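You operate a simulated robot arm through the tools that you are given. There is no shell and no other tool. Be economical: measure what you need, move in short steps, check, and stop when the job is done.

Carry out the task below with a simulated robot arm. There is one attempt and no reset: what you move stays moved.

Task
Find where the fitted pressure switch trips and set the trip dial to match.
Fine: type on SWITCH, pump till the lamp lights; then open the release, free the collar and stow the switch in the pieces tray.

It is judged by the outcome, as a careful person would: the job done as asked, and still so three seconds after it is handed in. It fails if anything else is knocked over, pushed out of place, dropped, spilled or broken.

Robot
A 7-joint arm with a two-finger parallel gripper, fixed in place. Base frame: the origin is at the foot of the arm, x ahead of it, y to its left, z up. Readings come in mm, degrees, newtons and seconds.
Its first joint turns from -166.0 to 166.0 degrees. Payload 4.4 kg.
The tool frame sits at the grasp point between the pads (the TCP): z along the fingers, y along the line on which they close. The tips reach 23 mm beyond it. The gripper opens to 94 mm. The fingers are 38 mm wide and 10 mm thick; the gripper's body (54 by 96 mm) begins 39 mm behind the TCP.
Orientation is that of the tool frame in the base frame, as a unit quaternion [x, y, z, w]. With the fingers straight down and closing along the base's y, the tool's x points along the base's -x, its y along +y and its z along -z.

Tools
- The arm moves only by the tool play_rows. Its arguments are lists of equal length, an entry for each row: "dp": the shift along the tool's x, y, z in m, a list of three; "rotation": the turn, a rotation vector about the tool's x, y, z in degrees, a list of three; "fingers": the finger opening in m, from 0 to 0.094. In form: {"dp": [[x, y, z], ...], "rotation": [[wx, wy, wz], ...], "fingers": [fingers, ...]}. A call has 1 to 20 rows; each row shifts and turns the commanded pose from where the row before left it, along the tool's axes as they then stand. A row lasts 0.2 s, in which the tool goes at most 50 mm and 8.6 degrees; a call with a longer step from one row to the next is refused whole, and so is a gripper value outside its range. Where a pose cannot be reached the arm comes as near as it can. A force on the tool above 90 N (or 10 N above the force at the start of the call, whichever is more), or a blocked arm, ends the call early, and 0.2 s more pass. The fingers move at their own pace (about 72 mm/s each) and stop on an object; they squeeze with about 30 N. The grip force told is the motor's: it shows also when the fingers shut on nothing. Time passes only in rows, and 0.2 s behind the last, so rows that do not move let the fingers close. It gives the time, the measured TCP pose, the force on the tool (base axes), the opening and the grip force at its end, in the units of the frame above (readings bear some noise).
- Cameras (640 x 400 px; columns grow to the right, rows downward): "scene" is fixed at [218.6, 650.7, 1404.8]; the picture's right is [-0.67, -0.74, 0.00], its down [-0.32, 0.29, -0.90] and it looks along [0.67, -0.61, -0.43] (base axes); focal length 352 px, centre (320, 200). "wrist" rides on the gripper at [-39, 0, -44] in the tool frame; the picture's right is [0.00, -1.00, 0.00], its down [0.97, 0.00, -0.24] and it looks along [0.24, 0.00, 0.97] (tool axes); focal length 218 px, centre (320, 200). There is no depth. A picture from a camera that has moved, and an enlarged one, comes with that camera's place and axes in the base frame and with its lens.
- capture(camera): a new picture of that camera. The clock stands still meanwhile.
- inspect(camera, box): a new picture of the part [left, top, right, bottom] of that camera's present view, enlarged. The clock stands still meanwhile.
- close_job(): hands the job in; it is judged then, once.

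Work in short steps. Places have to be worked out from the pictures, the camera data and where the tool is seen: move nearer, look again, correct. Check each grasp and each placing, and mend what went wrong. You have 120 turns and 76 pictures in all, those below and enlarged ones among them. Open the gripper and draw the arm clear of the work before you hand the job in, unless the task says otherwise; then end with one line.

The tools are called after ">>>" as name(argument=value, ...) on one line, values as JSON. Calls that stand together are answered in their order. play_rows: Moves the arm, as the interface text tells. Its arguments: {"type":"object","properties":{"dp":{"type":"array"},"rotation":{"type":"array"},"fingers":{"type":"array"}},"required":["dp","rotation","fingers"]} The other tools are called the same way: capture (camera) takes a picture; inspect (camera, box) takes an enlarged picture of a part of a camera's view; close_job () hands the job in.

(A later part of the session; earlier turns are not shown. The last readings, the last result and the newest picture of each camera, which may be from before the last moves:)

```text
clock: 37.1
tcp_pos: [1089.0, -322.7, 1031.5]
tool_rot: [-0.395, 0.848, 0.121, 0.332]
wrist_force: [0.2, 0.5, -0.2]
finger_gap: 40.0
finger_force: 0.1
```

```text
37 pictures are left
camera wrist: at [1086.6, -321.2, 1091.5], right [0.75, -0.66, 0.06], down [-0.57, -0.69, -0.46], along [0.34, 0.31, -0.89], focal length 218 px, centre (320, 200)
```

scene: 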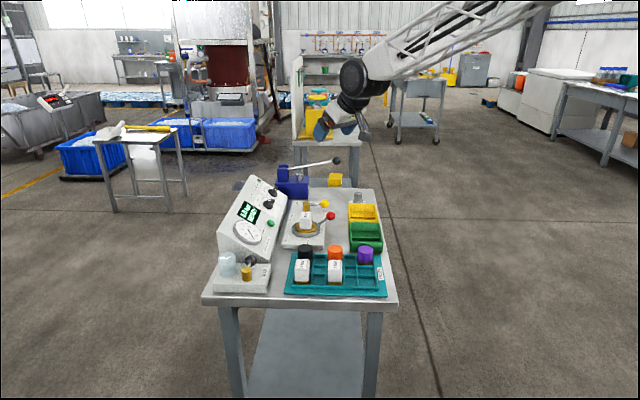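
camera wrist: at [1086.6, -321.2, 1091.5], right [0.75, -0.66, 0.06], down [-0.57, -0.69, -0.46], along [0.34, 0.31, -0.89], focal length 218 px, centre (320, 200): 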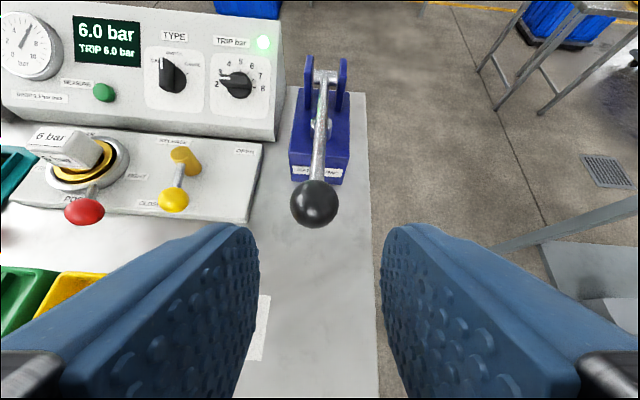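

The lever stays up. Now I'll move to a hover in front of the TRIP knob and rotate -90° so the fingers straddle its bar.

>>> play_rows(dp=[[-0.0211, 0.0196, 0.0349], [-0.0211, 0.0196, 0.0349], [-0.0211, 0.0196, 0.0349], [-0.0211, 0.0196, 0.0349], [-0.0211, 0.0196, 0.0349], [-0.0211, 0.0196, 0.0349], [0, 0, 0], [0, 0, 0], [0, 0, 0], [0, 0, 0], [0, 0, 0], [0, 0, 0], [0, 0, 0], [0, 0, 0], [0, 0, 0], [0, 0, 0], [0, 0, 0], [0, 0, 0], [0, 0, 0]], rotation=[[0, 0, 0], [0, 0, 0], [0, 0, 0], [0, 0, 0], [0, 0, 0], [0, 0, 0], [0, 0, -7.5], [0, 0, -7.5], [0, 0, -7.5], [0, 0, -7.5], [0, 0, -7.5], [0, 0, -7.5], [0, 0, -7.5], [0, 0, -7.5], [0, 0, -7.5], [0, 0, -7.5], [0, 0, -7.5], [0, 0, -7.5], [0, 0, 0]], fingers=[0.04, 0.04, 0.04, 0.04, 0.04, 0.04, 0.04, 0.026, 0.026, 0.026, 0.026, 0.026, 0.026, 0.026, 0.026, 0.026, 0.026, 0.026, 0.026])

>>> capture(camera="wrist")

```text
clock: 41.1
tcp_pos: [1154.0, -73.1, 950.7]
tool_rot: [0.88, -0.32, 0.149, -0.319]
wrist_force: [-0.6, -0.2, 0.0]
finger_gap: 25.8
finger_force: 0.0
```

```text
36 pictures are left
camera wrist: at [1104.1, -68.6, 982.0], right [0.47, 0.59, 0.66], down [0.62, -0.75, 0.24], along [0.63, 0.3, -0.72], focal length 218 px, centre (320, 200)
```

wrist: 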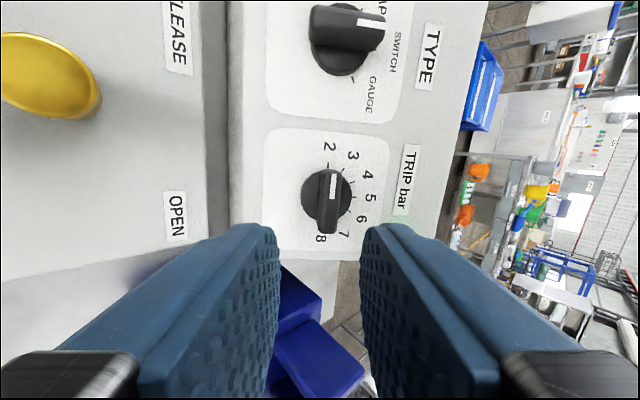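

Knob is near the axis, about 5 mm off. I'll zoom to judge the bar's angle.

>>> inspect(camera="wrist", box=[260, 130, 400, 250])

```text
3.33 times, centred on (330, 190) of wrist
camera zoom: at [1104.1, -68.6, 982.0], right [0.47, 0.59, 0.66], down [0.62, -0.75, 0.24], along [0.63, 0.3, -0.72], focal length 728 px, centre (287, 233)
```

zoom: 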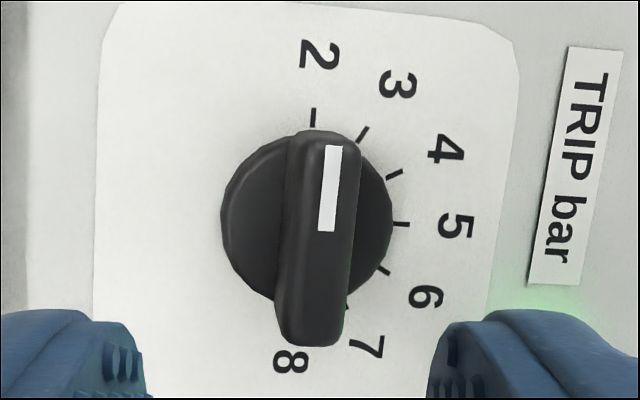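

The bar points at 2 and the scale is 30° per bar; the panel is about 5° rolled relative to the tool. I'll correct the roll, shift 4.6 mm and advance 60 mm.

>>> play_rows(dp=[[0, -0.0046, 0], [0, 0, 0.02], [0, 0, 0.02], [0, 0, 0.02], [0, 0, 0]], rotation=[[0, 0, 5], [0, 0, 0], [0, 0, 0], [0, 0, 0], [0, 0, 0]], fingers=[0.028, 0.028, 0.028, 0.028, 0.028])

>>> capture(camera="wrist")

```text
clock: 42.3
tcp_pos: [1185.3, -43.1, 905.3]
tool_rot: [0.864, -0.359, 0.134, -0.326]
wrist_force: [-0.4, -0.3, 0.0]
finger_gap: 28.0
finger_force: 0.1
```

```text
34 pictures are left
camera wrist: at [1137.1, -36.4, 939.2], right [0.53, 0.53, 0.66], down [0.57, -0.8, 0.18], along [0.62, 0.28, -0.73], focal length 218 px, centre (320, 200)
```

wrist: 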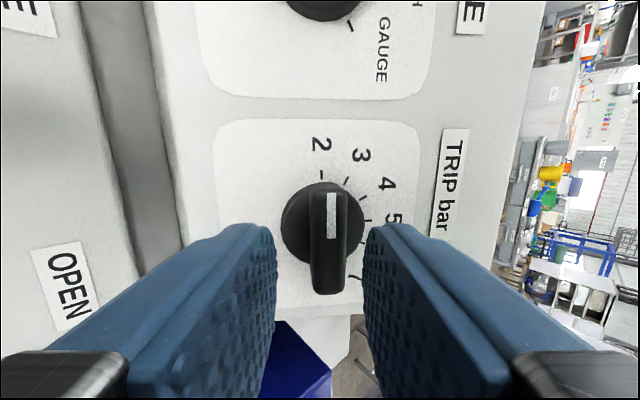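

Bar is aligned, but the bar sits right of the disc centre, so the tool is tilted about 6° from the knob axis. I'll correct the tilt and shift to recentre, then look.

>>> play_rows(dp=[[0, -0.0075, 0], [0, 0, 0], [0, 0, 0]], rotation=[[-6, 0, 0], [0, 0, 0], [0, 0, 0]], fingers=[0.028, 0.028, 0.028])

>>> capture(camera="wrist")

```text
clock: 43.1
tcp_pos: [1189.6, -39.1, 910.8]
tool_rot: [0.881, -0.364, 0.116, -0.279]
wrist_force: [-0.5, 0.3, 0.0]
finger_gap: 27.8
finger_force: 0.0
```

```text
33 pictures are left
camera wrist: at [1143.5, -30.0, 947.6], right [0.58, 0.58, 0.58], down [0.59, -0.78, 0.2], along [0.57, 0.23, -0.79], focal length 218 px, centre (320, 200)
```

wrist: 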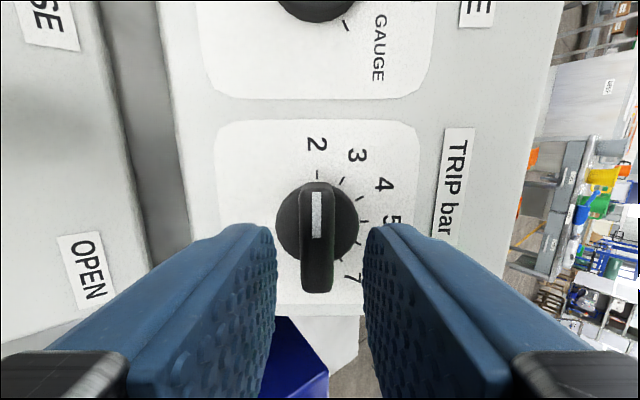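

Tilt is now right. The disc centre is about 6 mm toward tool -x and 1.5 mm toward +y. I'll correct, advance 14 mm and grip.

>>> play_rows(dp=[[-0.006, 0.0015, 0], [0, 0, 0.007], [0, 0, 0.007], [0, 0, 0], [0, 0, 0], [0, 0, 0]], rotation=[[0, 0, 0], [0, 0, 0], [0, 0, 0], [0, 0, 0], [0, 0, 0], [0, 0, 0]], fingers=[0.028, 0.028, 0.028, 0.012, 0.006, 0.006])

>>> capture(camera="wrist")

```text
clock: 44.5
tcp_pos: [1189.8, -29.1, 897.7]
tool_rot: [0.88, -0.365, 0.115, -0.281]
wrist_force: [-14.2, -7.4, -7.2]
finger_gap: 12.7
finger_force: 44.9
```

```text
32 pictures are left
camera wrist: at [1144.1, -20.3, 935.5], right [0.58, 0.58, 0.58], down [0.59, -0.78, 0.19], along [0.56, 0.23, -0.79], focal length 218 px, centre (320, 200)
```

wrist: 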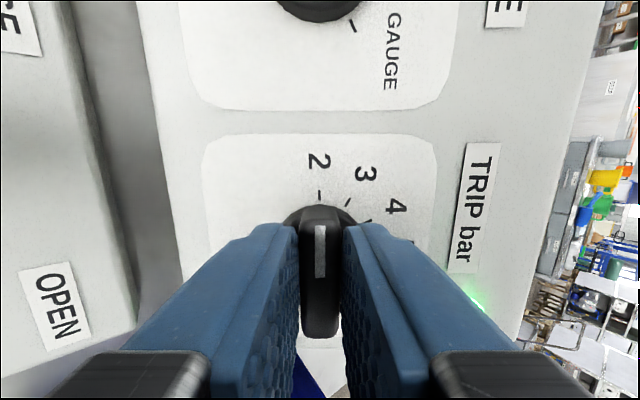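

Solid grip (12.7 mm). Turning +120° (4 bar × 30°) to 6.

>>> play_rows(dp=[[0, 0, 0], [0, 0, 0], [0, 0, 0], [0, 0, 0], [0, 0, 0], [0, 0, 0], [0, 0, 0], [0, 0, 0], [0, 0, 0], [0, 0, 0], [0, 0, 0], [0, 0, 0], [0, 0, 0], [0, 0, 0], [0, 0, 0], [0, 0, 0], [0, 0, 0]], rotation=[[0, 0, 7.5], [0, 0, 7.5], [0, 0, 7.5], [0, 0, 7.5], [0, 0, 7.5], [0, 0, 7.5], [0, 0, 7.5], [0, 0, 7.5], [0, 0, 7.5], [0, 0, 7.5], [0, 0, 7.5], [0, 0, 7.5], [0, 0, 7.5], [0, 0, 7.5], [0, 0, 7.5], [0, 0, 7.5], [0, 0, 0]], fingers=[0.006, 0.006, 0.006, 0.006, 0.006, 0.006, 0.006, 0.006, 0.006, 0.006, 0.006, 0.006, 0.006, 0.006, 0.006, 0.006, 0.006])

>>> capture(camera="wrist")

```text
clock: 48.1
tcp_pos: [1189.5, -31.8, 898.6]
tool_rot: [-0.124, 0.945, 0.186, 0.239]
wrist_force: [16.2, -72.2, 21.0]
finger_gap: 12.7
finger_force: 45.1
```

```text
31 pictures are left
camera wrist: at [1204.3, -45.1, 955.8], right [0.32, -0.9, -0.29], down [-0.93, -0.24, -0.29], along [0.19, 0.36, -0.91], focal length 218 px, centre (320, 200)
```

wrist: 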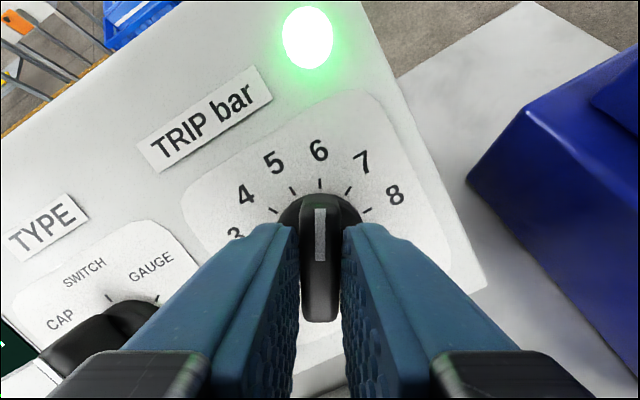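

The pointer lines up with 6 and the lamp is still lit. I'll relieve the side load, open and back off.

>>> play_rows(dp=[[0, -0.0025, 0], [0, 0, 0], [0, 0, 0], [0, 0, -0.02], [0, 0, -0.04], [0, 0, -0.04], [0, 0, -0.03], [0, 0, 0]], rotation=[[0, 0, 0], [0, 0, 0], [0, 0, 0], [0, 0, 0], [0, 0, 0], [0, 0, 0], [0, 0, 0], [0, 0, 0]], fingers=[0.006, 0.026, 0.026, 0.026, 0.026, 0.026, 0.026, 0.026])

>>> capture(camera="wrist")

>>> inspect(camera="scene", box=[220, 150, 350, 250])

```text
clock: 49.9
tcp_pos: [1135.6, -83.8, 1005.8]
tool_rot: [-0.125, 0.945, 0.186, 0.24]
wrist_force: [0.3, 0.2, -0.7]
finger_gap: 26.0
finger_force: 0.0
```

```text
30 pictures are left
camera wrist: at [1151.0, -96.5, 1062.4], right [0.32, -0.9, -0.29], down [-0.93, -0.24, -0.29], along [0.19, 0.36, -0.91], focal length 218 px, centre (320, 200)
```

wrist: 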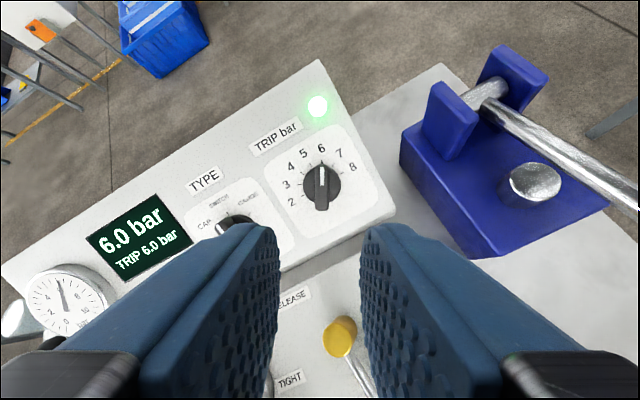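

```text
4.00 times, centred on (285, 200) of scene
camera zoom: at [218.6, 650.7, 1404.8], right [-0.67, -0.74, 0.0], down [-0.32, 0.29, -0.9], along [0.67, -0.61, -0.43], focal length 1409 px, centre (460, 200)
```

zoom: 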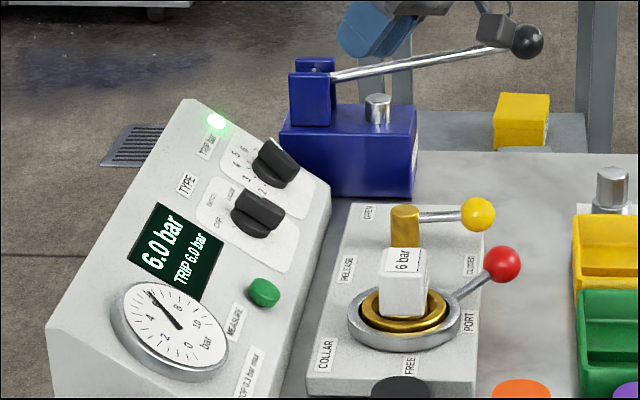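

TRIP is at 6. I'll zoom to verify that TYPE is undisturbed.

>>> inspect(camera="wrist", box=[170, 90, 370, 260])

```text
2.35 times, centred on (270, 175) of wrist
camera zoom: at [1151.0, -96.5, 1062.4], right [0.32, -0.9, -0.29], down [-0.93, -0.24, -0.29], along [0.19, 0.36, -0.91], focal length 514 px, centre (438, 259)
```

zoom: 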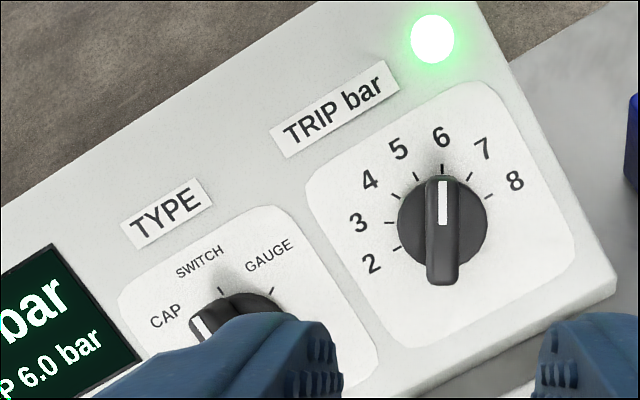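

TYPE's mark lines up with the SWITCH tick. Next is the yellow release lever (ball roughly (1050, -127, 845), post (1090, -73)). I'll move to a hover above it, tilted 25° forward, to measure it.

>>> play_rows(dp=[[0.0302, 0.0009, -0.0194], [0.0302, 0.0009, -0.0194], [0.0302, 0.0009, -0.0194], [0.0302, 0.0009, -0.0194], [0, 0, 0], [0, 0, 0], [0, 0, 0], [0, 0, 0], [0, 0, 0]], rotation=[[0, 0, 0], [0, 0, 0], [0, 0, 0], [0, 0, 0], [6.05, 0.87, 2.38], [6.05, 0.87, 2.38], [6.05, 0.87, 2.38], [6.05, 0.87, 2.38], [0, 0, 0]], fingers=[0.026, 0.026, 0.026, 0.026, 0.026, 0.026, 0.026, 0.026, 0.026])

>>> capture(camera="wrist")

```text
clock: 51.9
tcp_pos: [1001.2, -131.4, 1010.6]
tool_rot: [0.003, 0.976, -0.002, 0.216]
wrist_force: [0.3, 0.1, -0.1]
finger_gap: 26.1
finger_force: 0.0
```

```text
27 pictures are left
camera wrist: at [1018.0, -131.8, 1067.5], right [0.0, -1.0, 0.0], down [-0.98, 0.0, -0.19], along [0.19, 0.0, -0.98], focal length 218 px, centre (320, 200)
```

wrist: 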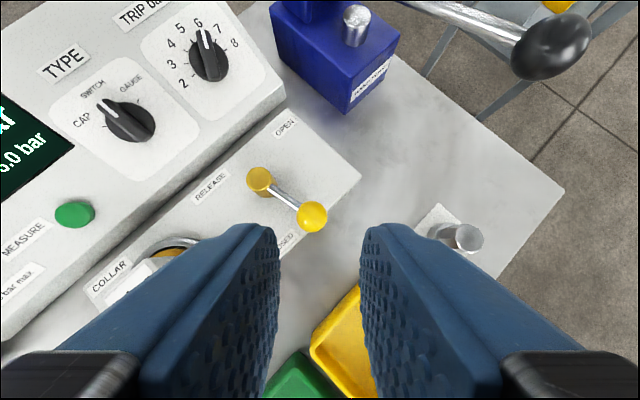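

Ball is about (1044, -123, 845), post (1082, -69). I'll push it around to OPEN from the robot side with closed fingers, first descending to (990, -130, 849) behind the ball.

>>> play_rows(dp=[[0.0156, 0.0004, 0.0282], [0.0156, 0.0004, 0.0282], [0.0156, 0.0004, 0.0282], [0.0156, 0.0004, 0.0282], [0.0156, 0.0004, 0.0282], [0, 0, 0]], rotation=[[0, 0, 0], [0, 0, 0], [0, 0, 0], [0, 0, 0], [0, 0, 0], [0, 0, 0]], fingers=[0.0, 0.0, 0.0, 0.0, 0.0, 0.0])

>>> capture(camera="wrist")

```text
clock: 53.3
tcp_pos: [991.0, -127.6, 848.2]
tool_rot: [0.001, 0.976, -0.001, 0.217]
wrist_force: [-1.0, 0.7, 0.4]
finger_gap: 0.0
finger_force: 29.8
```

```text
26 pictures are left
camera wrist: at [1006.2, -128.2, 905.6], right [0.0, -1.0, 0.0], down [-0.98, 0.0, -0.19], along [0.19, 0.0, -0.98], focal length 218 px, centre (320, 200)
```

wrist: 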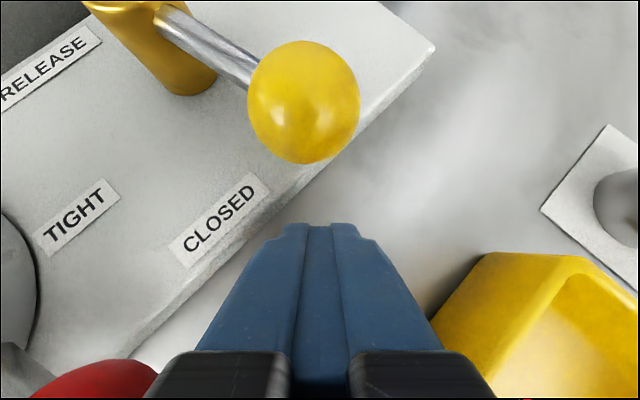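

The ball is right ahead and the view is clear. I'll push it along the arc.

>>> play_rows(dp=[[-0.0058, -0.0004, 0.0027], [-0.0058, -0.0004, 0.0027], [-0.0074, -0.00375, 0.00345], [-0.0074, -0.00375, 0.00345], [-0.0077, -0.002, 0.0036], [-0.0077, -0.002, 0.0036], [-0.0077, 0.0005, 0.0036], [-0.0077, 0.0005, 0.0036], [-0.0077, 0.00275, 0.0036], [-0.0077, 0.00275, 0.0036], [-0.0068, 0.00475, 0.0032], [-0.0068, 0.00475, 0.0032], [0, 0, 0]], rotation=[[0, 0, 0], [0, 0, 0], [0, 0, 0], [0, 0, 0], [0, 0, 0], [0, 0, 0], [0, 0, 0], [0, 0, 0], [0, 0, 0], [0, 0, 0], [0, 0, 0], [0, 0, 0], [0, 0, 0]], fingers=[0.0, 0.0, 0.0, 0.0, 0.0, 0.0, 0.0, 0.0, 0.0, 0.0, 0.0, 0.0, 0.0])

>>> capture(camera="wrist")

```text
clock: 56.1
tcp_pos: [1085.5, -124.7, 849.2]
tool_rot: [0.002, 0.976, -0.001, 0.216]
wrist_force: [0.5, -0.4, -0.1]
finger_gap: 0.0
finger_force: 30.4
```

```text
25 pictures are left
camera wrist: at [1102.2, -124.6, 906.3], right [0.0, -1.0, 0.0], down [-0.98, 0.0, -0.19], along [0.19, 0.0, -0.98], focal length 218 px, centre (320, 200)
```

wrist: 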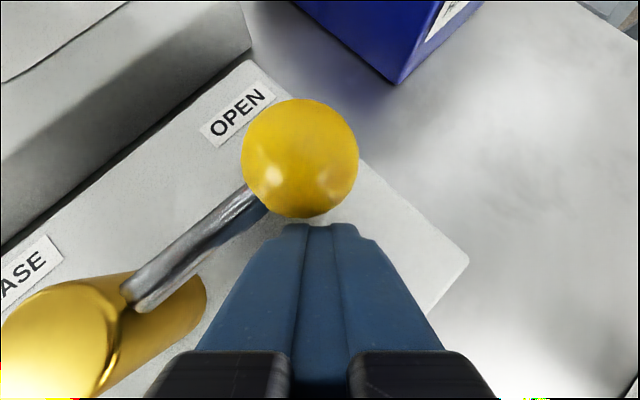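

The lever is now parallel to the plate edge at OPEN. Checking the display.

>>> inspect(camera="scene", box=[220, 150, 350, 250])

```text
4.00 times, centred on (285, 200) of scene
camera zoom: at [218.6, 650.7, 1404.8], right [-0.67, -0.74, 0.0], down [-0.32, 0.29, -0.9], along [0.67, -0.61, -0.43], focal length 1409 px, centre (460, 200)
```

zoom: 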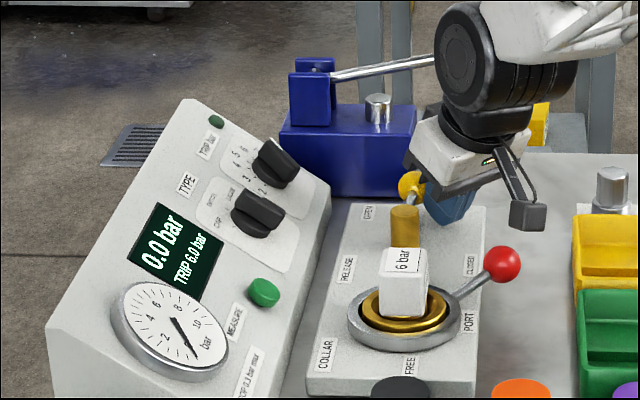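

Pressure is 0.0 and the lamp is off; the release is open. Next is the collar's red ball (about (964, -76, 847)). I'll rise to (985, -110, 1000) and turn the tool so the finger face can push it round toward FREE.

>>> play_rows(dp=[[0.0053, 0.003, -0.0358], [0.0053, 0.003, -0.0358], [0.0053, 0.003, -0.0358], [0.0053, 0.003, -0.0358], [0.0053, 0.003, -0.0358], [0, 0, 0], [0, 0, 0], [0, 0, 0], [0, 0, 0], [0, 0, 0], [0, 0, 0], [0, 0, 0], [0, 0, 0], [0, 0, 0]], rotation=[[0, 0, 0], [0, 0, 0], [0, 0, 0], [0, 0, 0], [0, 0, 0], [0, 5, 0], [0, 5, 0], [-1.94, 0, -7.25], [-1.94, 0, -7.25], [-1.94, 0, -7.25], [-1.94, 0, -7.25], [-1.94, 0, -7.25], [-1.94, 0, -7.25], [0, 0, 0]], fingers=[0.0, 0.0, 0.0, 0.0, 0.0, 0.0, 0.0, 0.0, 0.0, 0.0, 0.0, 0.0, 0.0, 0.0])

>>> capture(camera="wrist")

```text
clock: 59.1
tcp_pos: [986.7, -108.0, 1000.0]
tool_rot: [-0.378, 0.917, 0.049, 0.12]
wrist_force: [0.2, -0.3, 0.0]
finger_gap: 0.2
finger_force: 30.0
```

```text
23 pictures are left
camera wrist: at [1004.4, -91.5, 1054.1], right [0.71, -0.71, 0.0], down [-0.71, -0.71, -0.02], along [0.01, 0.01, -1.0], focal length 218 px, centre (320, 200)
```

wrist: 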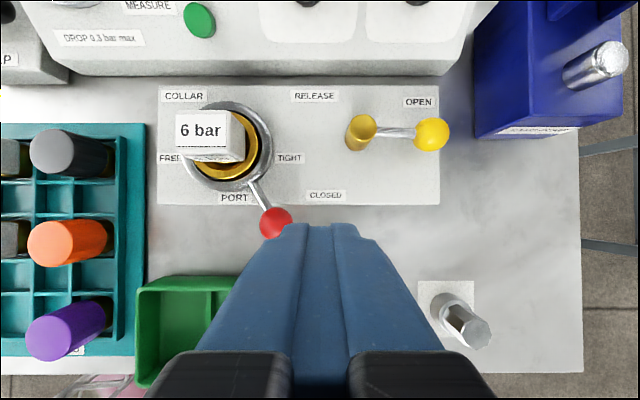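

This is a nearly plumb view aligned with the plate. The red ball is at (963, -74) and the collar centre near (973, 9), with TIGHT to the right and FREE to the left. I'll lower the closed fingers just to the right of the ball.

>>> play_rows(dp=[[0.0084, 0.0016, 0.0358], [0.0084, 0.0016, 0.0358], [0.0084, 0.0016, 0.0358], [0.0084, 0.0016, 0.0358], [0, 0, 0]], rotation=[[0, 0, 0], [0, 0, 0], [0, 0, 0], [0, 0, 0], [0, 0, 0]], fingers=[0.0, 0.0, 0.0, 0.0, 0.0])

>>> capture(camera="wrist")

```text
clock: 60.3
tcp_pos: [987.0, -102.1, 853.2]
tool_rot: [-0.378, 0.917, 0.049, 0.12]
wrist_force: [0.4, -0.2, -0.2]
finger_gap: 0.0
finger_force: 29.8
```

```text
22 pictures are left
camera wrist: at [1005.5, -84.4, 906.4], right [0.7, -0.71, 0.0], down [-0.71, -0.7, -0.02], along [0.01, 0.01, -1.0], focal length 218 px, centre (320, 200)
```

wrist: 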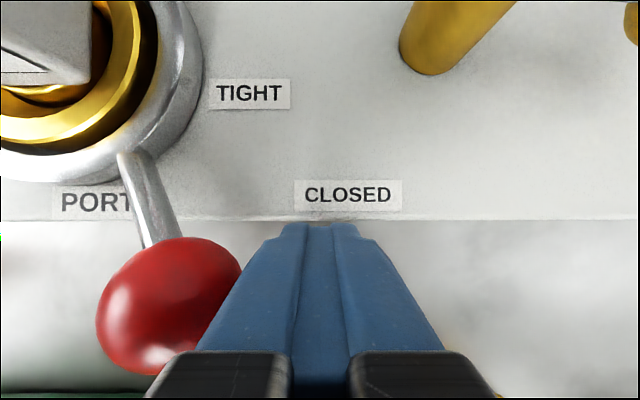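

Finger is beside the ball as planned. Sweeping along the arc toward FREE.

>>> play_rows(dp=[[0.0029, 0.014, -0.0008], [0.0029, 0.014, -0.0008], [0.0039, 0.0105, -0.001], [0.0039, 0.0105, -0.001], [0.0005, 0.0105, -0.0001], [0.0005, 0.0105, -0.0001], [-0.0019, 0.0105, 0.0005], [-0.0019, 0.0105, 0.0005], [-0.0048, 0.011, 0.0013], [-0.0048, 0.011, 0.0013], [0, 0, 0]], rotation=[[0, 0, 0], [0, 0, 0], [0, 0, 0], [0, 0, 0], [0, 0, 0], [0, 0, 0], [0, 0, 0], [0, 0, 0], [0, 0, 0], [0, 0, 0], [0, 0, 0]], fingers=[0.0, 0.0, 0.0, 0.0, 0.0, 0.0, 0.0, 0.0, 0.0, 0.0, 0.0])

>>> capture(camera="wrist")

```text
clock: 62.7
tcp_pos: [903.8, -21.5, 853.6]
tool_rot: [-0.378, 0.917, 0.049, 0.12]
wrist_force: [-0.1, -1.5, -0.2]
finger_gap: 0.3
finger_force: 30.0
```

```text
21 pictures are left
camera wrist: at [922.1, -3.3, 906.8], right [0.7, -0.71, 0.0], down [-0.71, -0.7, -0.02], along [0.01, 0.01, -1.0], focal length 218 px, centre (320, 200)
```

wrist: 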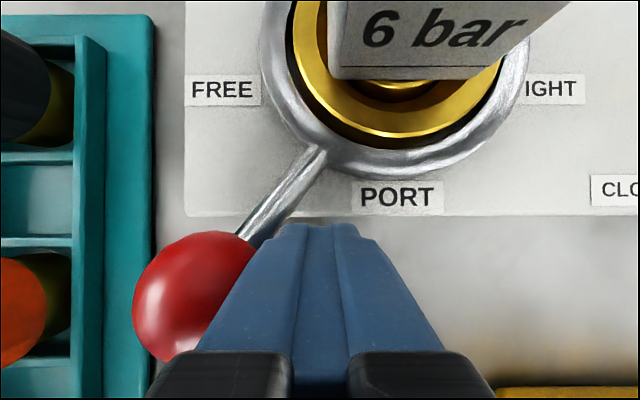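

The lever has passed to the FREE side. A gentle extra push to check whether it's at its stop.

>>> play_rows(dp=[[-0.0029, 0.004, 0.0008], [-0.0029, 0.004, 0.0008], [-0.0029, 0.004, 0.0008], [0, 0, 0]], rotation=[[0, 0, 0], [0, 0, 0], [0, 0, 0], [0, 0, 0]], fingers=[0.0, 0.0, 0.0, 0.0])

>>> capture(camera="wrist")

```text
clock: 63.3
tcp_pos: [905.1, -20.3, 852.7]
tool_rot: [-0.376, 0.918, 0.046, 0.121]
wrist_force: [-0.1, -35.6, 0.3]
finger_gap: 0.0
finger_force: 29.7
stopped in row 3: the force on the tool passed its limit (the readings are from after the stop); the commanded pose is now the measured one
```

```text
20 pictures are left
camera wrist: at [922.1, -2.2, 906.5], right [0.7, -0.71, 0.0], down [-0.71, -0.7, -0.02], along [0.02, 0.01, -1.0], focal length 218 px, centre (320, 200)
```

wrist: 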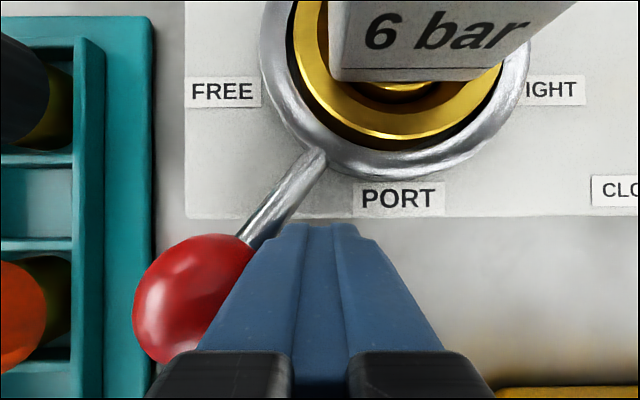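

The collar is at its FREE stop. I'll back off, rise above the switch and look.

>>> play_rows(dp=[[0, -0.02, 0], [-0.0165, 0.0011, -0.0343], [-0.0165, 0.0011, -0.0343], [-0.0165, 0.0011, -0.0343], [-0.0165, 0.0011, -0.0343], [-0.0165, 0.0011, -0.0343], [0, 0, 0]], rotation=[[0, 0, 0], [0, 0, 0], [0, 0, 0], [0, 0, 0], [0, 0, 0], [0, 0, 0], [0, 0, 0]], fingers=[0.0, 0.0, 0.0, 0.06, 0.07, 0.07, 0.07])

>>> capture(camera="wrist")

>>> inspect(camera="scene", box=[270, 190, 400, 300])

```text
clock: 64.9
tcp_pos: [940.1, -2.9, 1040.3]
tool_rot: [-0.377, 0.917, 0.047, 0.121]
wrist_force: [0.6, 0.0, -0.4]
finger_gap: 70.1
finger_force: 0.0
```

```text
19 pictures are left
camera wrist: at [957.4, 15.5, 1093.8], right [0.7, -0.71, 0.0], down [-0.71, -0.7, -0.02], along [0.02, 0.01, -1.0], focal length 218 px, centre (320, 200)
```

wrist: 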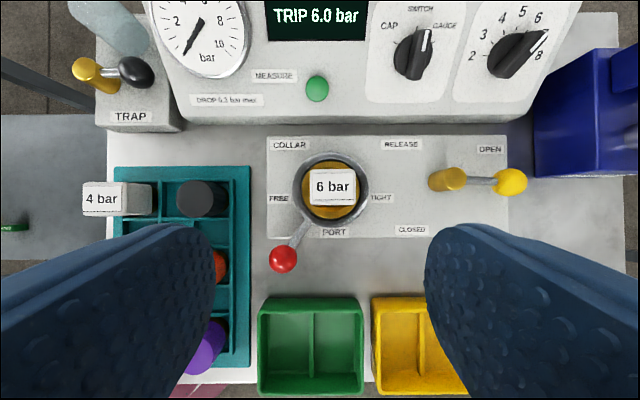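

```text
3.64 times, centred on (335, 245) of scene
camera zoom: at [218.6, 650.7, 1404.8], right [-0.67, -0.74, 0.0], down [-0.32, 0.29, -0.9], along [0.67, -0.61, -0.43], focal length 1281 px, centre (266, 36)
```

zoom: 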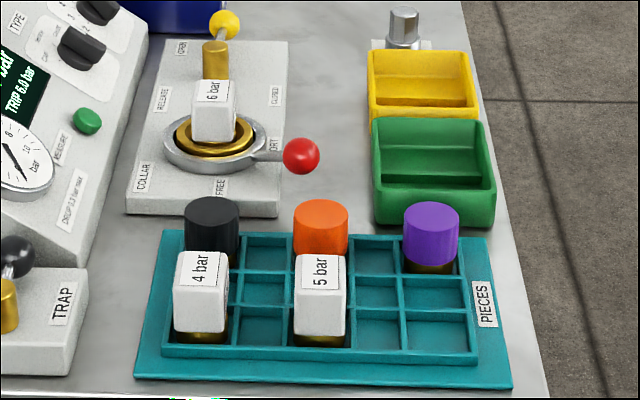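

Now zooming to measure the switch and the tray cells.

>>> inspect(camera="wrist", box=[270, 130, 400, 240])

```text
3.64 times, centred on (335, 185) of wrist
camera zoom: at [957.4, 15.5, 1093.8], right [0.7, -0.71, 0.0], down [-0.71, -0.7, -0.02], along [0.02, 0.01, -1.0], focal length 794 px, centre (266, 254)
```

zoom: 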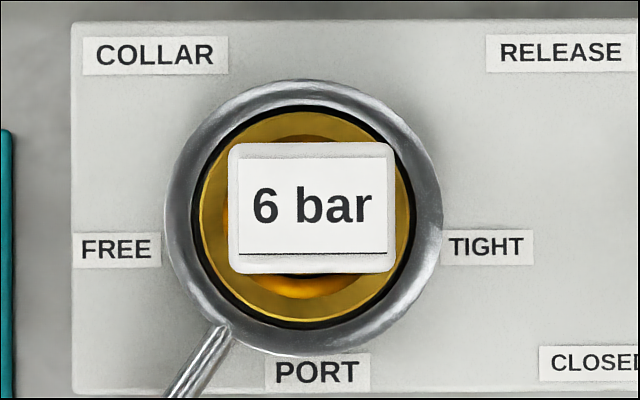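

The switch block is about 45 × 36 mm, centred near (980, 18), top about z 875. I'll descend most of the way and check alignment.

>>> play_rows(dp=[[0.001, -0.0034, 0.029], [0.001, -0.0034, 0.029], [0.001, -0.0034, 0.029], [0.001, -0.0034, 0.029], [0, 0, 0]], rotation=[[0, 0, 0], [0, 0, 0], [0, 0, 0], [0, 0, 0], [0, 0, 0]], fingers=[0.074, 0.074, 0.074, 0.074, 0.074])

>>> capture(camera="wrist")

```text
clock: 66.1
tcp_pos: [966.7, 6.3, 927.0]
tool_rot: [-0.376, 0.917, 0.047, 0.121]
wrist_force: [1.3, 0.6, 0.0]
finger_gap: 74.0
finger_force: 0.1
```

```text
16 pictures are left
camera wrist: at [984.0, 24.8, 980.0], right [0.7, -0.71, 0.0], down [-0.71, -0.7, -0.02], along [0.02, 0.01, -1.0], focal length 218 px, centre (320, 200)
```

wrist: 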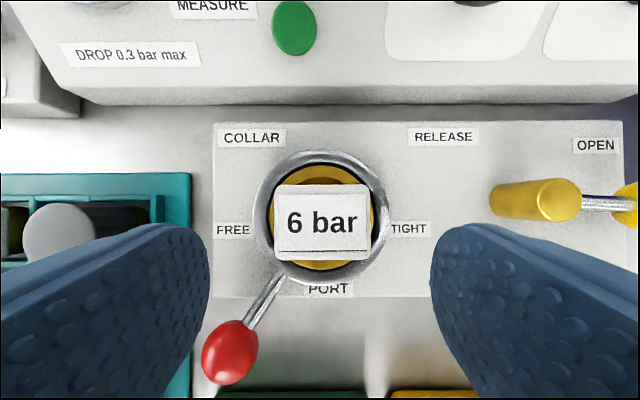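

Well centred; top at z 883. I'll go straight in 57 mm and grip.

>>> play_rows(dp=[[0, -0.0006, 0.02], [0, 0, 0.02], [0, 0, 0.017], [0, 0, 0], [0, 0, 0], [0, 0, 0], [0, 0, 0]], rotation=[[0, 0, 0], [0, 0, 0], [0, 0, 0], [0, 0, 0], [0, 0, 0], [0, 0, 0], [0, 0, 0]], fingers=[0.074, 0.074, 0.074, 0.06, 0.04, 0.036, 0.036])

>>> capture(camera="wrist")

```text
clock: 67.7
tcp_pos: [977.2, 17.7, 872.5]
tool_rot: [-0.377, 0.917, 0.047, 0.12]
wrist_force: [0.6, 0.5, -0.1]
finger_gap: 45.7
finger_force: 30.0
```

```text
15 pictures are left
camera wrist: at [995.8, 35.8, 925.8], right [0.7, -0.71, 0.0], down [-0.71, -0.7, -0.02], along [0.02, 0.01, -1.0], focal length 218 px, centre (320, 200)
```

wrist: 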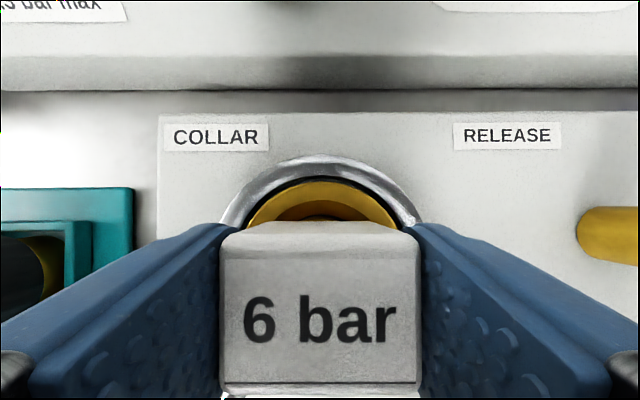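

Gripped at 45.7 mm. Lifting straight up, slowly at first.

>>> play_rows(dp=[[-0.0013, 0, -0.0048], [-0.0026, 0, -0.0097], [-0.0052, 0, -0.0193], [-0.0078, 0, -0.029], [-0.0091, 0, -0.0338], [-0.0091, 0, -0.0338], [0, 0, 0]], rotation=[[0, 0, 0], [0, 0, 0], [0, 0, 0], [0, 0, 0], [0, 0, 0], [0, 0, 0], [0, 0, 0]], fingers=[0.036, 0.036, 0.036, 0.036, 0.036, 0.036, 0.036])

>>> inspect(camera="scene", box=[250, 140, 400, 300])

```text
clock: 69.3
tcp_pos: [977.7, 14.5, 1009.6]
tool_rot: [-0.376, 0.917, 0.048, 0.121]
wrist_force: [-0.6, 0.2, 0.5]
finger_gap: 35.9
finger_force: 0.0
```

```text
2.50 times, centred on (325, 220) of scene
camera zoom: at [218.6, 650.7, 1404.8], right [-0.67, -0.74, 0.0], down [-0.32, 0.29, -0.9], along [0.67, -0.61, -0.43], focal length 880 px, centre (308, 150)
```

zoom: 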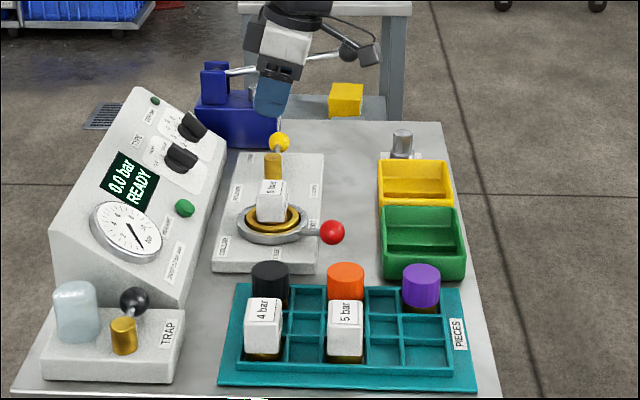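

The switch slipped out of the grip and is still seated upright. I'll regrip slightly lower and pull in tiny steps to see the force.

>>> play_rows(dp=[[0, 0, 0], [0, 0, 0], [0.0089, 0.0004, 0.0348], [0.0089, 0.0004, 0.0348], [0.0089, 0.0004, 0.0348], [0.0089, 0.0004, 0.0348], [0, 0, 0], [0, 0, 0], [0, 0, 0], [0, 0, 0], [-0.0008, 0, -0.0029], [-0.0008, 0, -0.0029], [0, 0, 0]], rotation=[[0, 0, 0], [0, 0, 0], [0, 0, 0], [0, 0, 0], [0, 0, 0], [0, 0, 0], [0, 0, 0], [0, 0, 0], [0, 0, 0], [0, 0, 0], [0, 0, 0], [0, 0, 0], [0, 0, 0]], fingers=[0.074, 0.074, 0.074, 0.074, 0.074, 0.074, 0.05, 0.03, 0.02, 0.02, 0.02, 0.02, 0.02])

>>> capture(camera="wrist")

```text
clock: 72.1
tcp_pos: [979.9, 17.4, 870.4]
tool_rot: [-0.376, 0.917, 0.047, 0.122]
wrist_force: [-0.5, -0.8, -1.8]
finger_gap: 45.6
finger_force: 29.8
```

```text
13 pictures are left
camera wrist: at [998.1, 34.8, 924.0], right [0.7, -0.71, 0.01], down [-0.71, -0.7, -0.02], along [0.02, 0.01, -1.0], focal length 218 px, centre (320, 200)
```

wrist: 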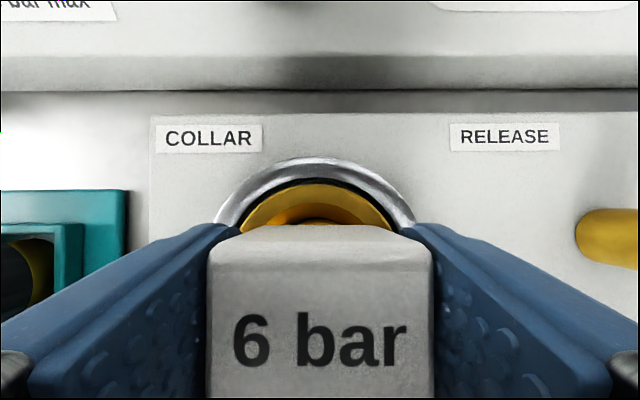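

The switch is rising with the fingers and the force is only its weight. I'll continue lifting slowly with full squeeze.

>>> play_rows(dp=[[-0.0008, 0, -0.0029], [-0.0013, 0, -0.0048], [-0.0013, 0, -0.0048], [-0.0013, 0, -0.0048], [-0.0013, 0, -0.0048], [-0.0013, 0, -0.0048], [-0.0016, 0, -0.0058], [-0.0016, 0, -0.0058], [-0.0016, 0, -0.0058], [0, 0, 0]], rotation=[[0, 0, 0], [0, 0, 0], [0, 0, 0], [0, 0, 0], [0, 0, 0], [0, 0, 0], [0, 0, 0], [0, 0, 0], [0, 0, 0], [0, 0, 0]], fingers=[0.0, 0.0, 0.0, 0.0, 0.0, 0.0, 0.0, 0.0, 0.0, 0.0])

>>> inspect(camera="scene", box=[270, 170, 370, 260])

```text
clock: 74.3
tcp_pos: [979.1, 18.3, 916.2]
tool_rot: [-0.377, 0.917, 0.047, 0.121]
wrist_force: [-1.0, 0.3, -1.5]
finger_gap: 45.4
finger_force: 29.9
```

```text
4.44 times, centred on (320, 215) of scene
camera zoom: at [218.6, 650.7, 1404.8], right [-0.67, -0.74, 0.0], down [-0.32, 0.29, -0.9], along [0.67, -0.61, -0.43], focal length 1565 px, centre (320, 133)
```

zoom: 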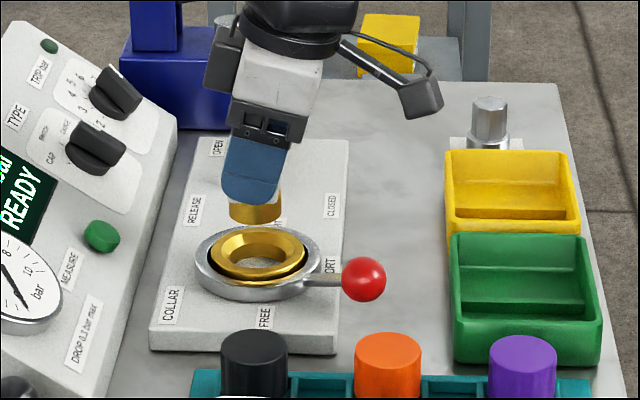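

The switch is out and held. I'll carry it over to beyond the PIECES end of the tray at moderate speed, so I can see the free cell in the near corner row.

>>> play_rows(dp=[[-0.0047, 0, -0.0174], [-0.0047, 0, -0.0174], [-0.0047, 0, -0.0174], [0.0148, 0.01524, -0.00397], [0.0148, 0.01524, -0.00397], [0.0148, 0.01524, -0.00397], [0.0148, 0.01524, -0.00397], [0.0148, 0.01524, -0.00397], [0.0148, 0.01524, -0.00397], [0.0148, 0.01524, -0.00397], [0.0148, 0.01524, -0.00397], [0.0148, 0.01524, -0.00397], [0.0148, 0.01524, -0.00397], [0.0148, 0.01524, -0.00397], [0.0148, 0.01524, -0.00397], [0.0148, 0.01524, -0.00397], [0.0148, 0.01524, -0.00397], [0.0148, 0.01524, -0.00397], [0, 0, 0]], rotation=[[0, 0, 0], [0, 0, 0], [0, 0, 0], [0, 0, 0], [0, 0, 0], [0, 0, 0], [0, 0, 0], [0, 0, 0], [0, 0, 0], [0, 0, 0], [0, 0, 0], [0, 0, 0], [0, 0, 0], [0, 0, 0], [0, 0, 0], [0, 0, 0], [0, 0, 0], [0, 0, 0], [0, 0, 0]], fingers=[0, 0, 0, 0, 0, 0, 0, 0, 0, 0, 0, 0, 0, 0, 0, 0, 0, 0, 0])

>>> capture(camera="wrist")

```text
clock: 78.3
tcp_pos: [655.4, 18.7, 972.0]
tool_rot: [-0.377, 0.917, 0.048, 0.121]
wrist_force: [-0.3, -0.1, -0.9]
finger_gap: 45.6
finger_force: 31.1
```

```text
11 pictures are left
camera wrist: at [672.9, 37.0, 1025.6], right [0.7, -0.71, 0.0], down [-0.71, -0.7, -0.02], along [0.02, 0.01, -1.0], focal length 218 px, centre (320, 200)
```

wrist: 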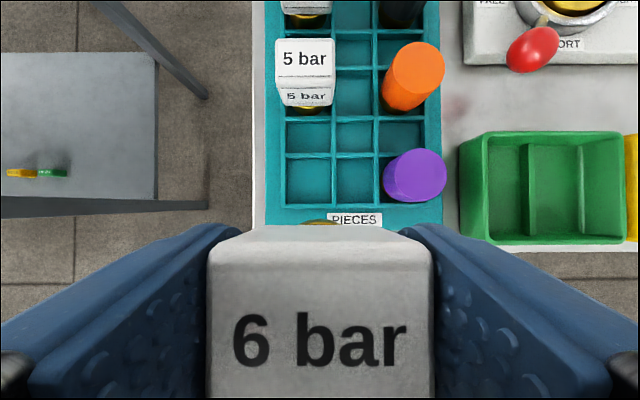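

The end cell of the near row is free; its centre is at about (681, 59). I'll move above it and lower to about 20 mm above the floor.

>>> play_rows(dp=[[-0.015, 0.0034, 0.004], [-0.015, 0.0034, 0.004], [-0.0151, 0.0034, 0.0041], [0, 0, 0], [0.0045, 0, 0.0168], [0.0045, 0, 0.0168], [0.0045, 0, 0.0168], [0.0045, 0, 0.0168], [0, 0, 0]], rotation=[[0, 0, 0], [0, 0, 0], [0, 0, 0], [0, 0, 0], [0, 0, 0], [0, 0, 0], [0, 0, 0], [0, 0, 0], [0, 0, 0]], fingers=[0, 0, 0, 0, 0, 0, 0, 0, 0])

>>> inspect(camera="scene", box=[280, 220, 400, 310])

>>> capture(camera="wrist")

```text
clock: 80.3
tcp_pos: [679.3, 59.9, 900.3]
tool_rot: [-0.377, 0.917, 0.046, 0.121]
wrist_force: [0.9, -0.2, -1.4]
finger_gap: 45.8
finger_force: 29.9
```

```text
4.44 times, centred on (340, 265) of scene
camera zoom: at [218.6, 650.7, 1404.8], right [-0.67, -0.74, 0.0], down [-0.32, 0.29, -0.9], along [0.67, -0.61, -0.43], focal length 1565 px, centre (231, -89)
```

zoom: 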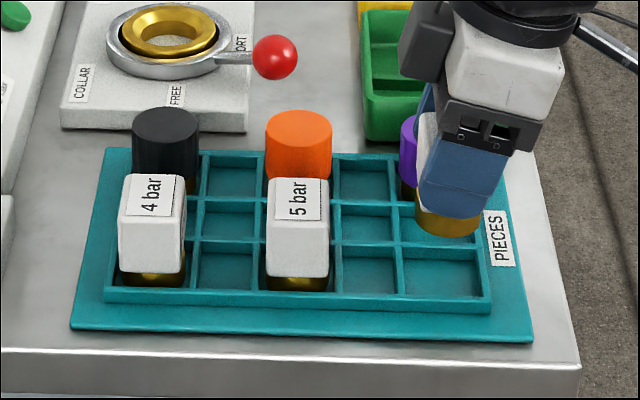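

```text
9 pictures are left
camera wrist: at [698.6, 77.8, 954.7], right [0.7, -0.71, 0.0], down [-0.71, -0.7, -0.02], along [0.02, 0.01, -1.0], focal length 218 px, centre (320, 200)
```

wrist: 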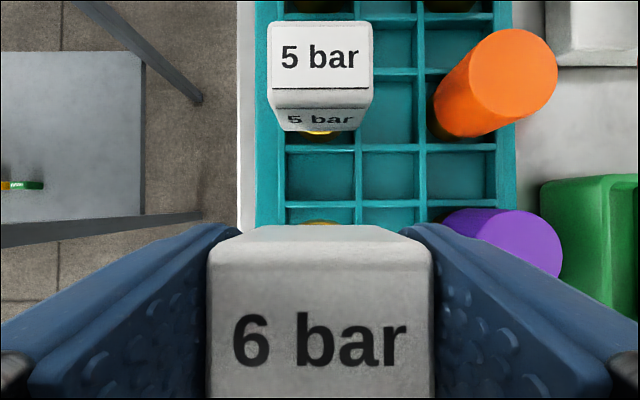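

Alignment is good to within 2 mm. I'll apply a small correction and lower 30 mm slowly.

>>> play_rows(dp=[[-0.0016, -0.0014, 0.0004], [0.0013, 0, 0.0048], [0.0013, 0, 0.0048], [0.0013, 0, 0.0048], [0.0013, 0, 0.0048], [0.0013, 0, 0.0048], [0.0013, 0, 0.0048], [0, 0, 0]], rotation=[[0, 0, 0], [0, 0, 0], [0, 0, 0], [0, 0, 0], [0, 0, 0], [0, 0, 0], [0, 0, 0], [0, 0, 0]], fingers=[0, 0, 0, 0, 0, 0, 0, 0])

>>> inspect(camera="scene", box=[280, 220, 400, 310])

```text
clock: 82.1
tcp_pos: [682.8, 58.6, 870.6]
tool_rot: [-0.376, 0.917, 0.046, 0.121]
wrist_force: [0.5, -0.3, -0.8]
finger_gap: 45.6
finger_force: 29.7
```

```text
4.44 times, centred on (340, 265) of scene
camera zoom: at [218.6, 650.7, 1404.8], right [-0.67, -0.74, 0.0], down [-0.32, 0.29, -0.9], along [0.67, -0.61, -0.43], focal length 1565 px, centre (231, -89)
```

zoom: 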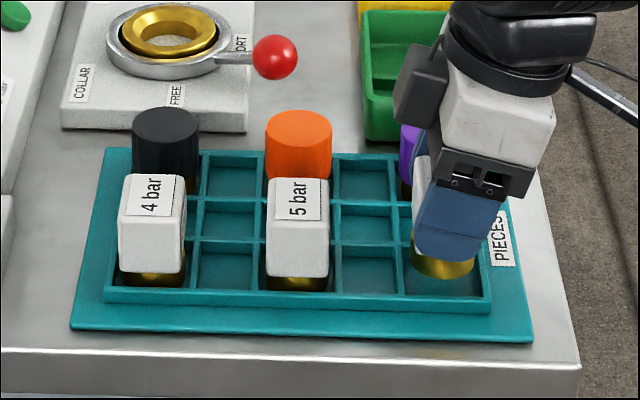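

About 6–7 mm to go. Lowering 6 mm and reading the force.

>>> play_rows(dp=[[0.0005, 0, 0.0019], [0.0005, 0, 0.0019], [0.0005, 0, 0.0019], [0, 0, 0]], rotation=[[0, 0, 0], [0, 0, 0], [0, 0, 0], [0, 0, 0]], fingers=[0, 0, 0, 0])

```text
clock: 83.1
tcp_pos: [684.3, 60.0, 865.6]
tool_rot: [-0.376, 0.917, 0.047, 0.121]
wrist_force: [0.8, -0.9, -2.3]
finger_gap: 45.7
finger_force: 30.1
```

No contact yet; 2 mm steps further.

>>> play_rows(dp=[[0.0004, 0, 0.0015], [0.0004, 0, 0.0015], [0, 0, 0]], rotation=[[0, 0, 0], [0, 0, 0], [0, 0, 0]], fingers=[0, 0, 0])

```text
clock: 83.9
tcp_pos: [682.3, 59.7, 861.9]
tool_rot: [-0.377, 0.917, 0.047, 0.121]
wrist_force: [0.1, -0.7, -2.4]
finger_gap: 45.9
finger_force: 30.2
```

>>> play_rows(dp=[[0.0004, 0, 0.0015], [0.0004, 0, 0.0015], [0, 0, 0]], rotation=[[0, 0, 0], [0, 0, 0], [0, 0, 0]], fingers=[0, 0, 0])

>>> inspect(camera="scene", box=[280, 220, 400, 310])

```text
clock: 84.7
tcp_pos: [683.2, 59.4, 857.9]
tool_rot: [-0.377, 0.917, 0.047, 0.12]
wrist_force: [0.5, 0.6, -1.1]
finger_gap: 45.7
finger_force: 30.2
```

```text
4.44 times, centred on (340, 265) of scene
camera zoom: at [218.6, 650.7, 1404.8], right [-0.67, -0.74, 0.0], down [-0.32, 0.29, -0.9], along [0.67, -0.61, -0.43], focal length 1565 px, centre (231, -89)
```

zoom: 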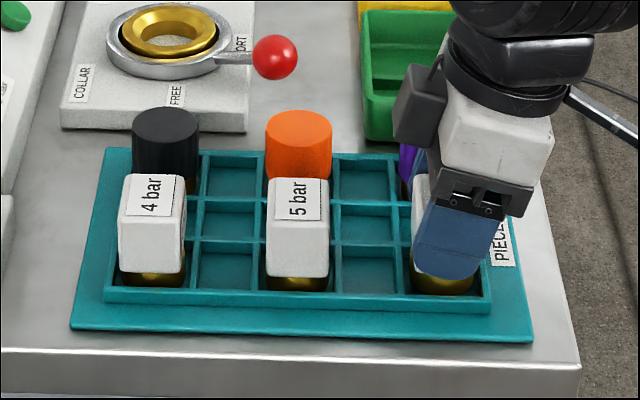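

Almost at the level of the others. Two more millimetres, then read.

>>> play_rows(dp=[[0.0003, 0, 0.001], [0.0003, 0, 0.001], [0, 0, 0]], rotation=[[0, 0, 0], [0, 0, 0], [0, 0, 0]], fingers=[0, 0, 0])

```text
clock: 85.5
tcp_pos: [681.9, 57.4, 854.4]
tool_rot: [-0.376, 0.917, 0.046, 0.121]
wrist_force: [-0.1, -0.2, -2.1]
finger_gap: 45.9
finger_force: 30.1
```

>>> play_rows(dp=[[0.0003, 0, 0.001], [0.0003, 0, 0.001], [0, 0, 0]], rotation=[[0, 0, 0], [0, 0, 0], [0, 0, 0]], fingers=[0, 0, 0])

```text
clock: 86.3
tcp_pos: [682.9, 57.6, 853.2]
tool_rot: [-0.377, 0.917, 0.047, 0.121]
wrist_force: [-0.2, 0.3, -1.4]
finger_gap: 46.1
finger_force: 29.7
```

Still only the weight is felt; a further 2 mm and a look.

>>> play_rows(dp=[[0.0003, 0, 0.001], [0.0003, 0, 0.001], [0, 0, 0]], rotation=[[0, 0, 0], [0, 0, 0], [0, 0, 0]], fingers=[0, 0, 0])

>>> inspect(camera="scene", box=[330, 240, 390, 300])

```text
clock: 87.1
tcp_pos: [682.3, 57.8, 853.4]
tool_rot: [-0.376, 0.917, 0.047, 0.122]
wrist_force: [-8.1, 2.0, 29.6]
finger_gap: 45.5
finger_force: 29.5
```

```text
6.67 times, centred on (360, 270) of scene
camera zoom: at [218.6, 650.7, 1404.8], right [-0.67, -0.74, 0.0], down [-0.32, 0.29, -0.9], along [0.67, -0.61, -0.43], focal length 2348 px, centre (53, -267)
```

zoom: 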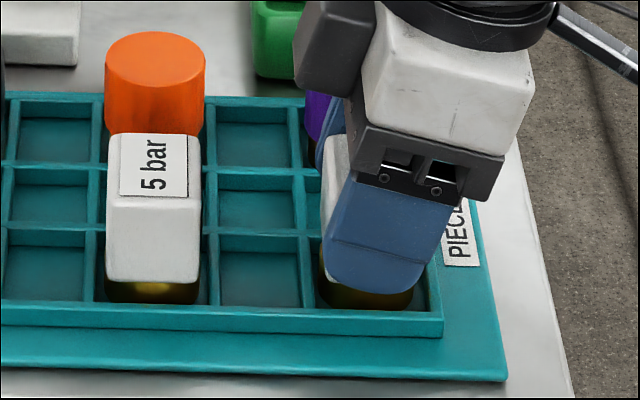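

Firm contact (30 N): it's on the cell floor. I'll ease up 1 mm, open and withdraw straight up.

>>> play_rows(dp=[[-0.0003, 0, -0.001], [0, 0, 0], [0, 0, 0], [-0.0026, 0, -0.0097], [-0.0052, 0, -0.0193], [-0.0104, 0, -0.0386], [-0.0104, 0, -0.0386], [-0.0104, 0, -0.0386], [0, 0, 0]], rotation=[[0, 0, 0], [0, 0, 0], [0, 0, 0], [0, 0, 0], [0, 0, 0], [0, 0, 0], [0, 0, 0], [0, 0, 0], [0, 0, 0]], fingers=[0.045, 0.062, 0.062, 0.062, 0.062, 0.062, 0.062, 0.062, 0.062])

>>> inspect(camera="scene", box=[210, 150, 400, 300])

>>> capture(camera="wrist")

```text
clock: 89.1
tcp_pos: [684.8, 57.9, 1002.1]
tool_rot: [-0.377, 0.917, 0.047, 0.121]
wrist_force: [-0.2, 0.0, 0.6]
finger_gap: 62.1
finger_force: 0.0
```

```text
2.67 times, centred on (305, 225) of scene
camera zoom: at [218.6, 650.7, 1404.8], right [-0.67, -0.74, 0.0], down [-0.32, 0.29, -0.9], along [0.67, -0.61, -0.43], focal length 939 px, centre (360, 133)
```

zoom: 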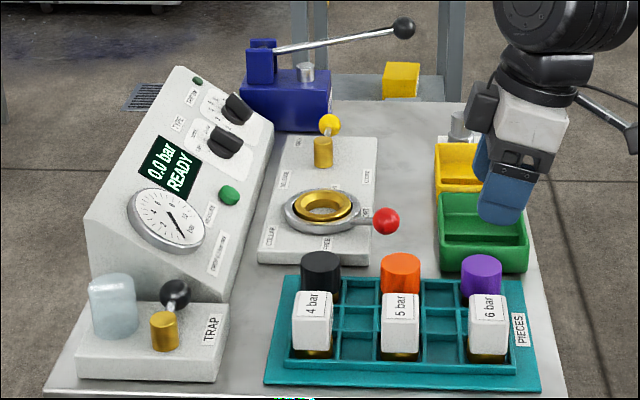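

```text
4 pictures are left
camera wrist: at [702.4, 76.0, 1055.7], right [0.7, -0.71, 0.0], down [-0.71, -0.7, -0.02], along [0.02, 0.01, -1.0], focal length 218 px, centre (320, 200)
```

wrist: 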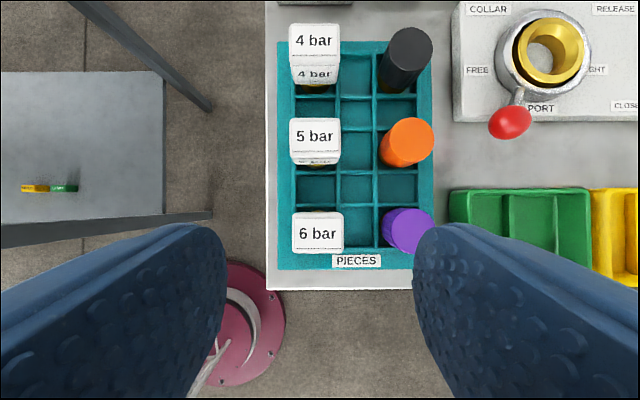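

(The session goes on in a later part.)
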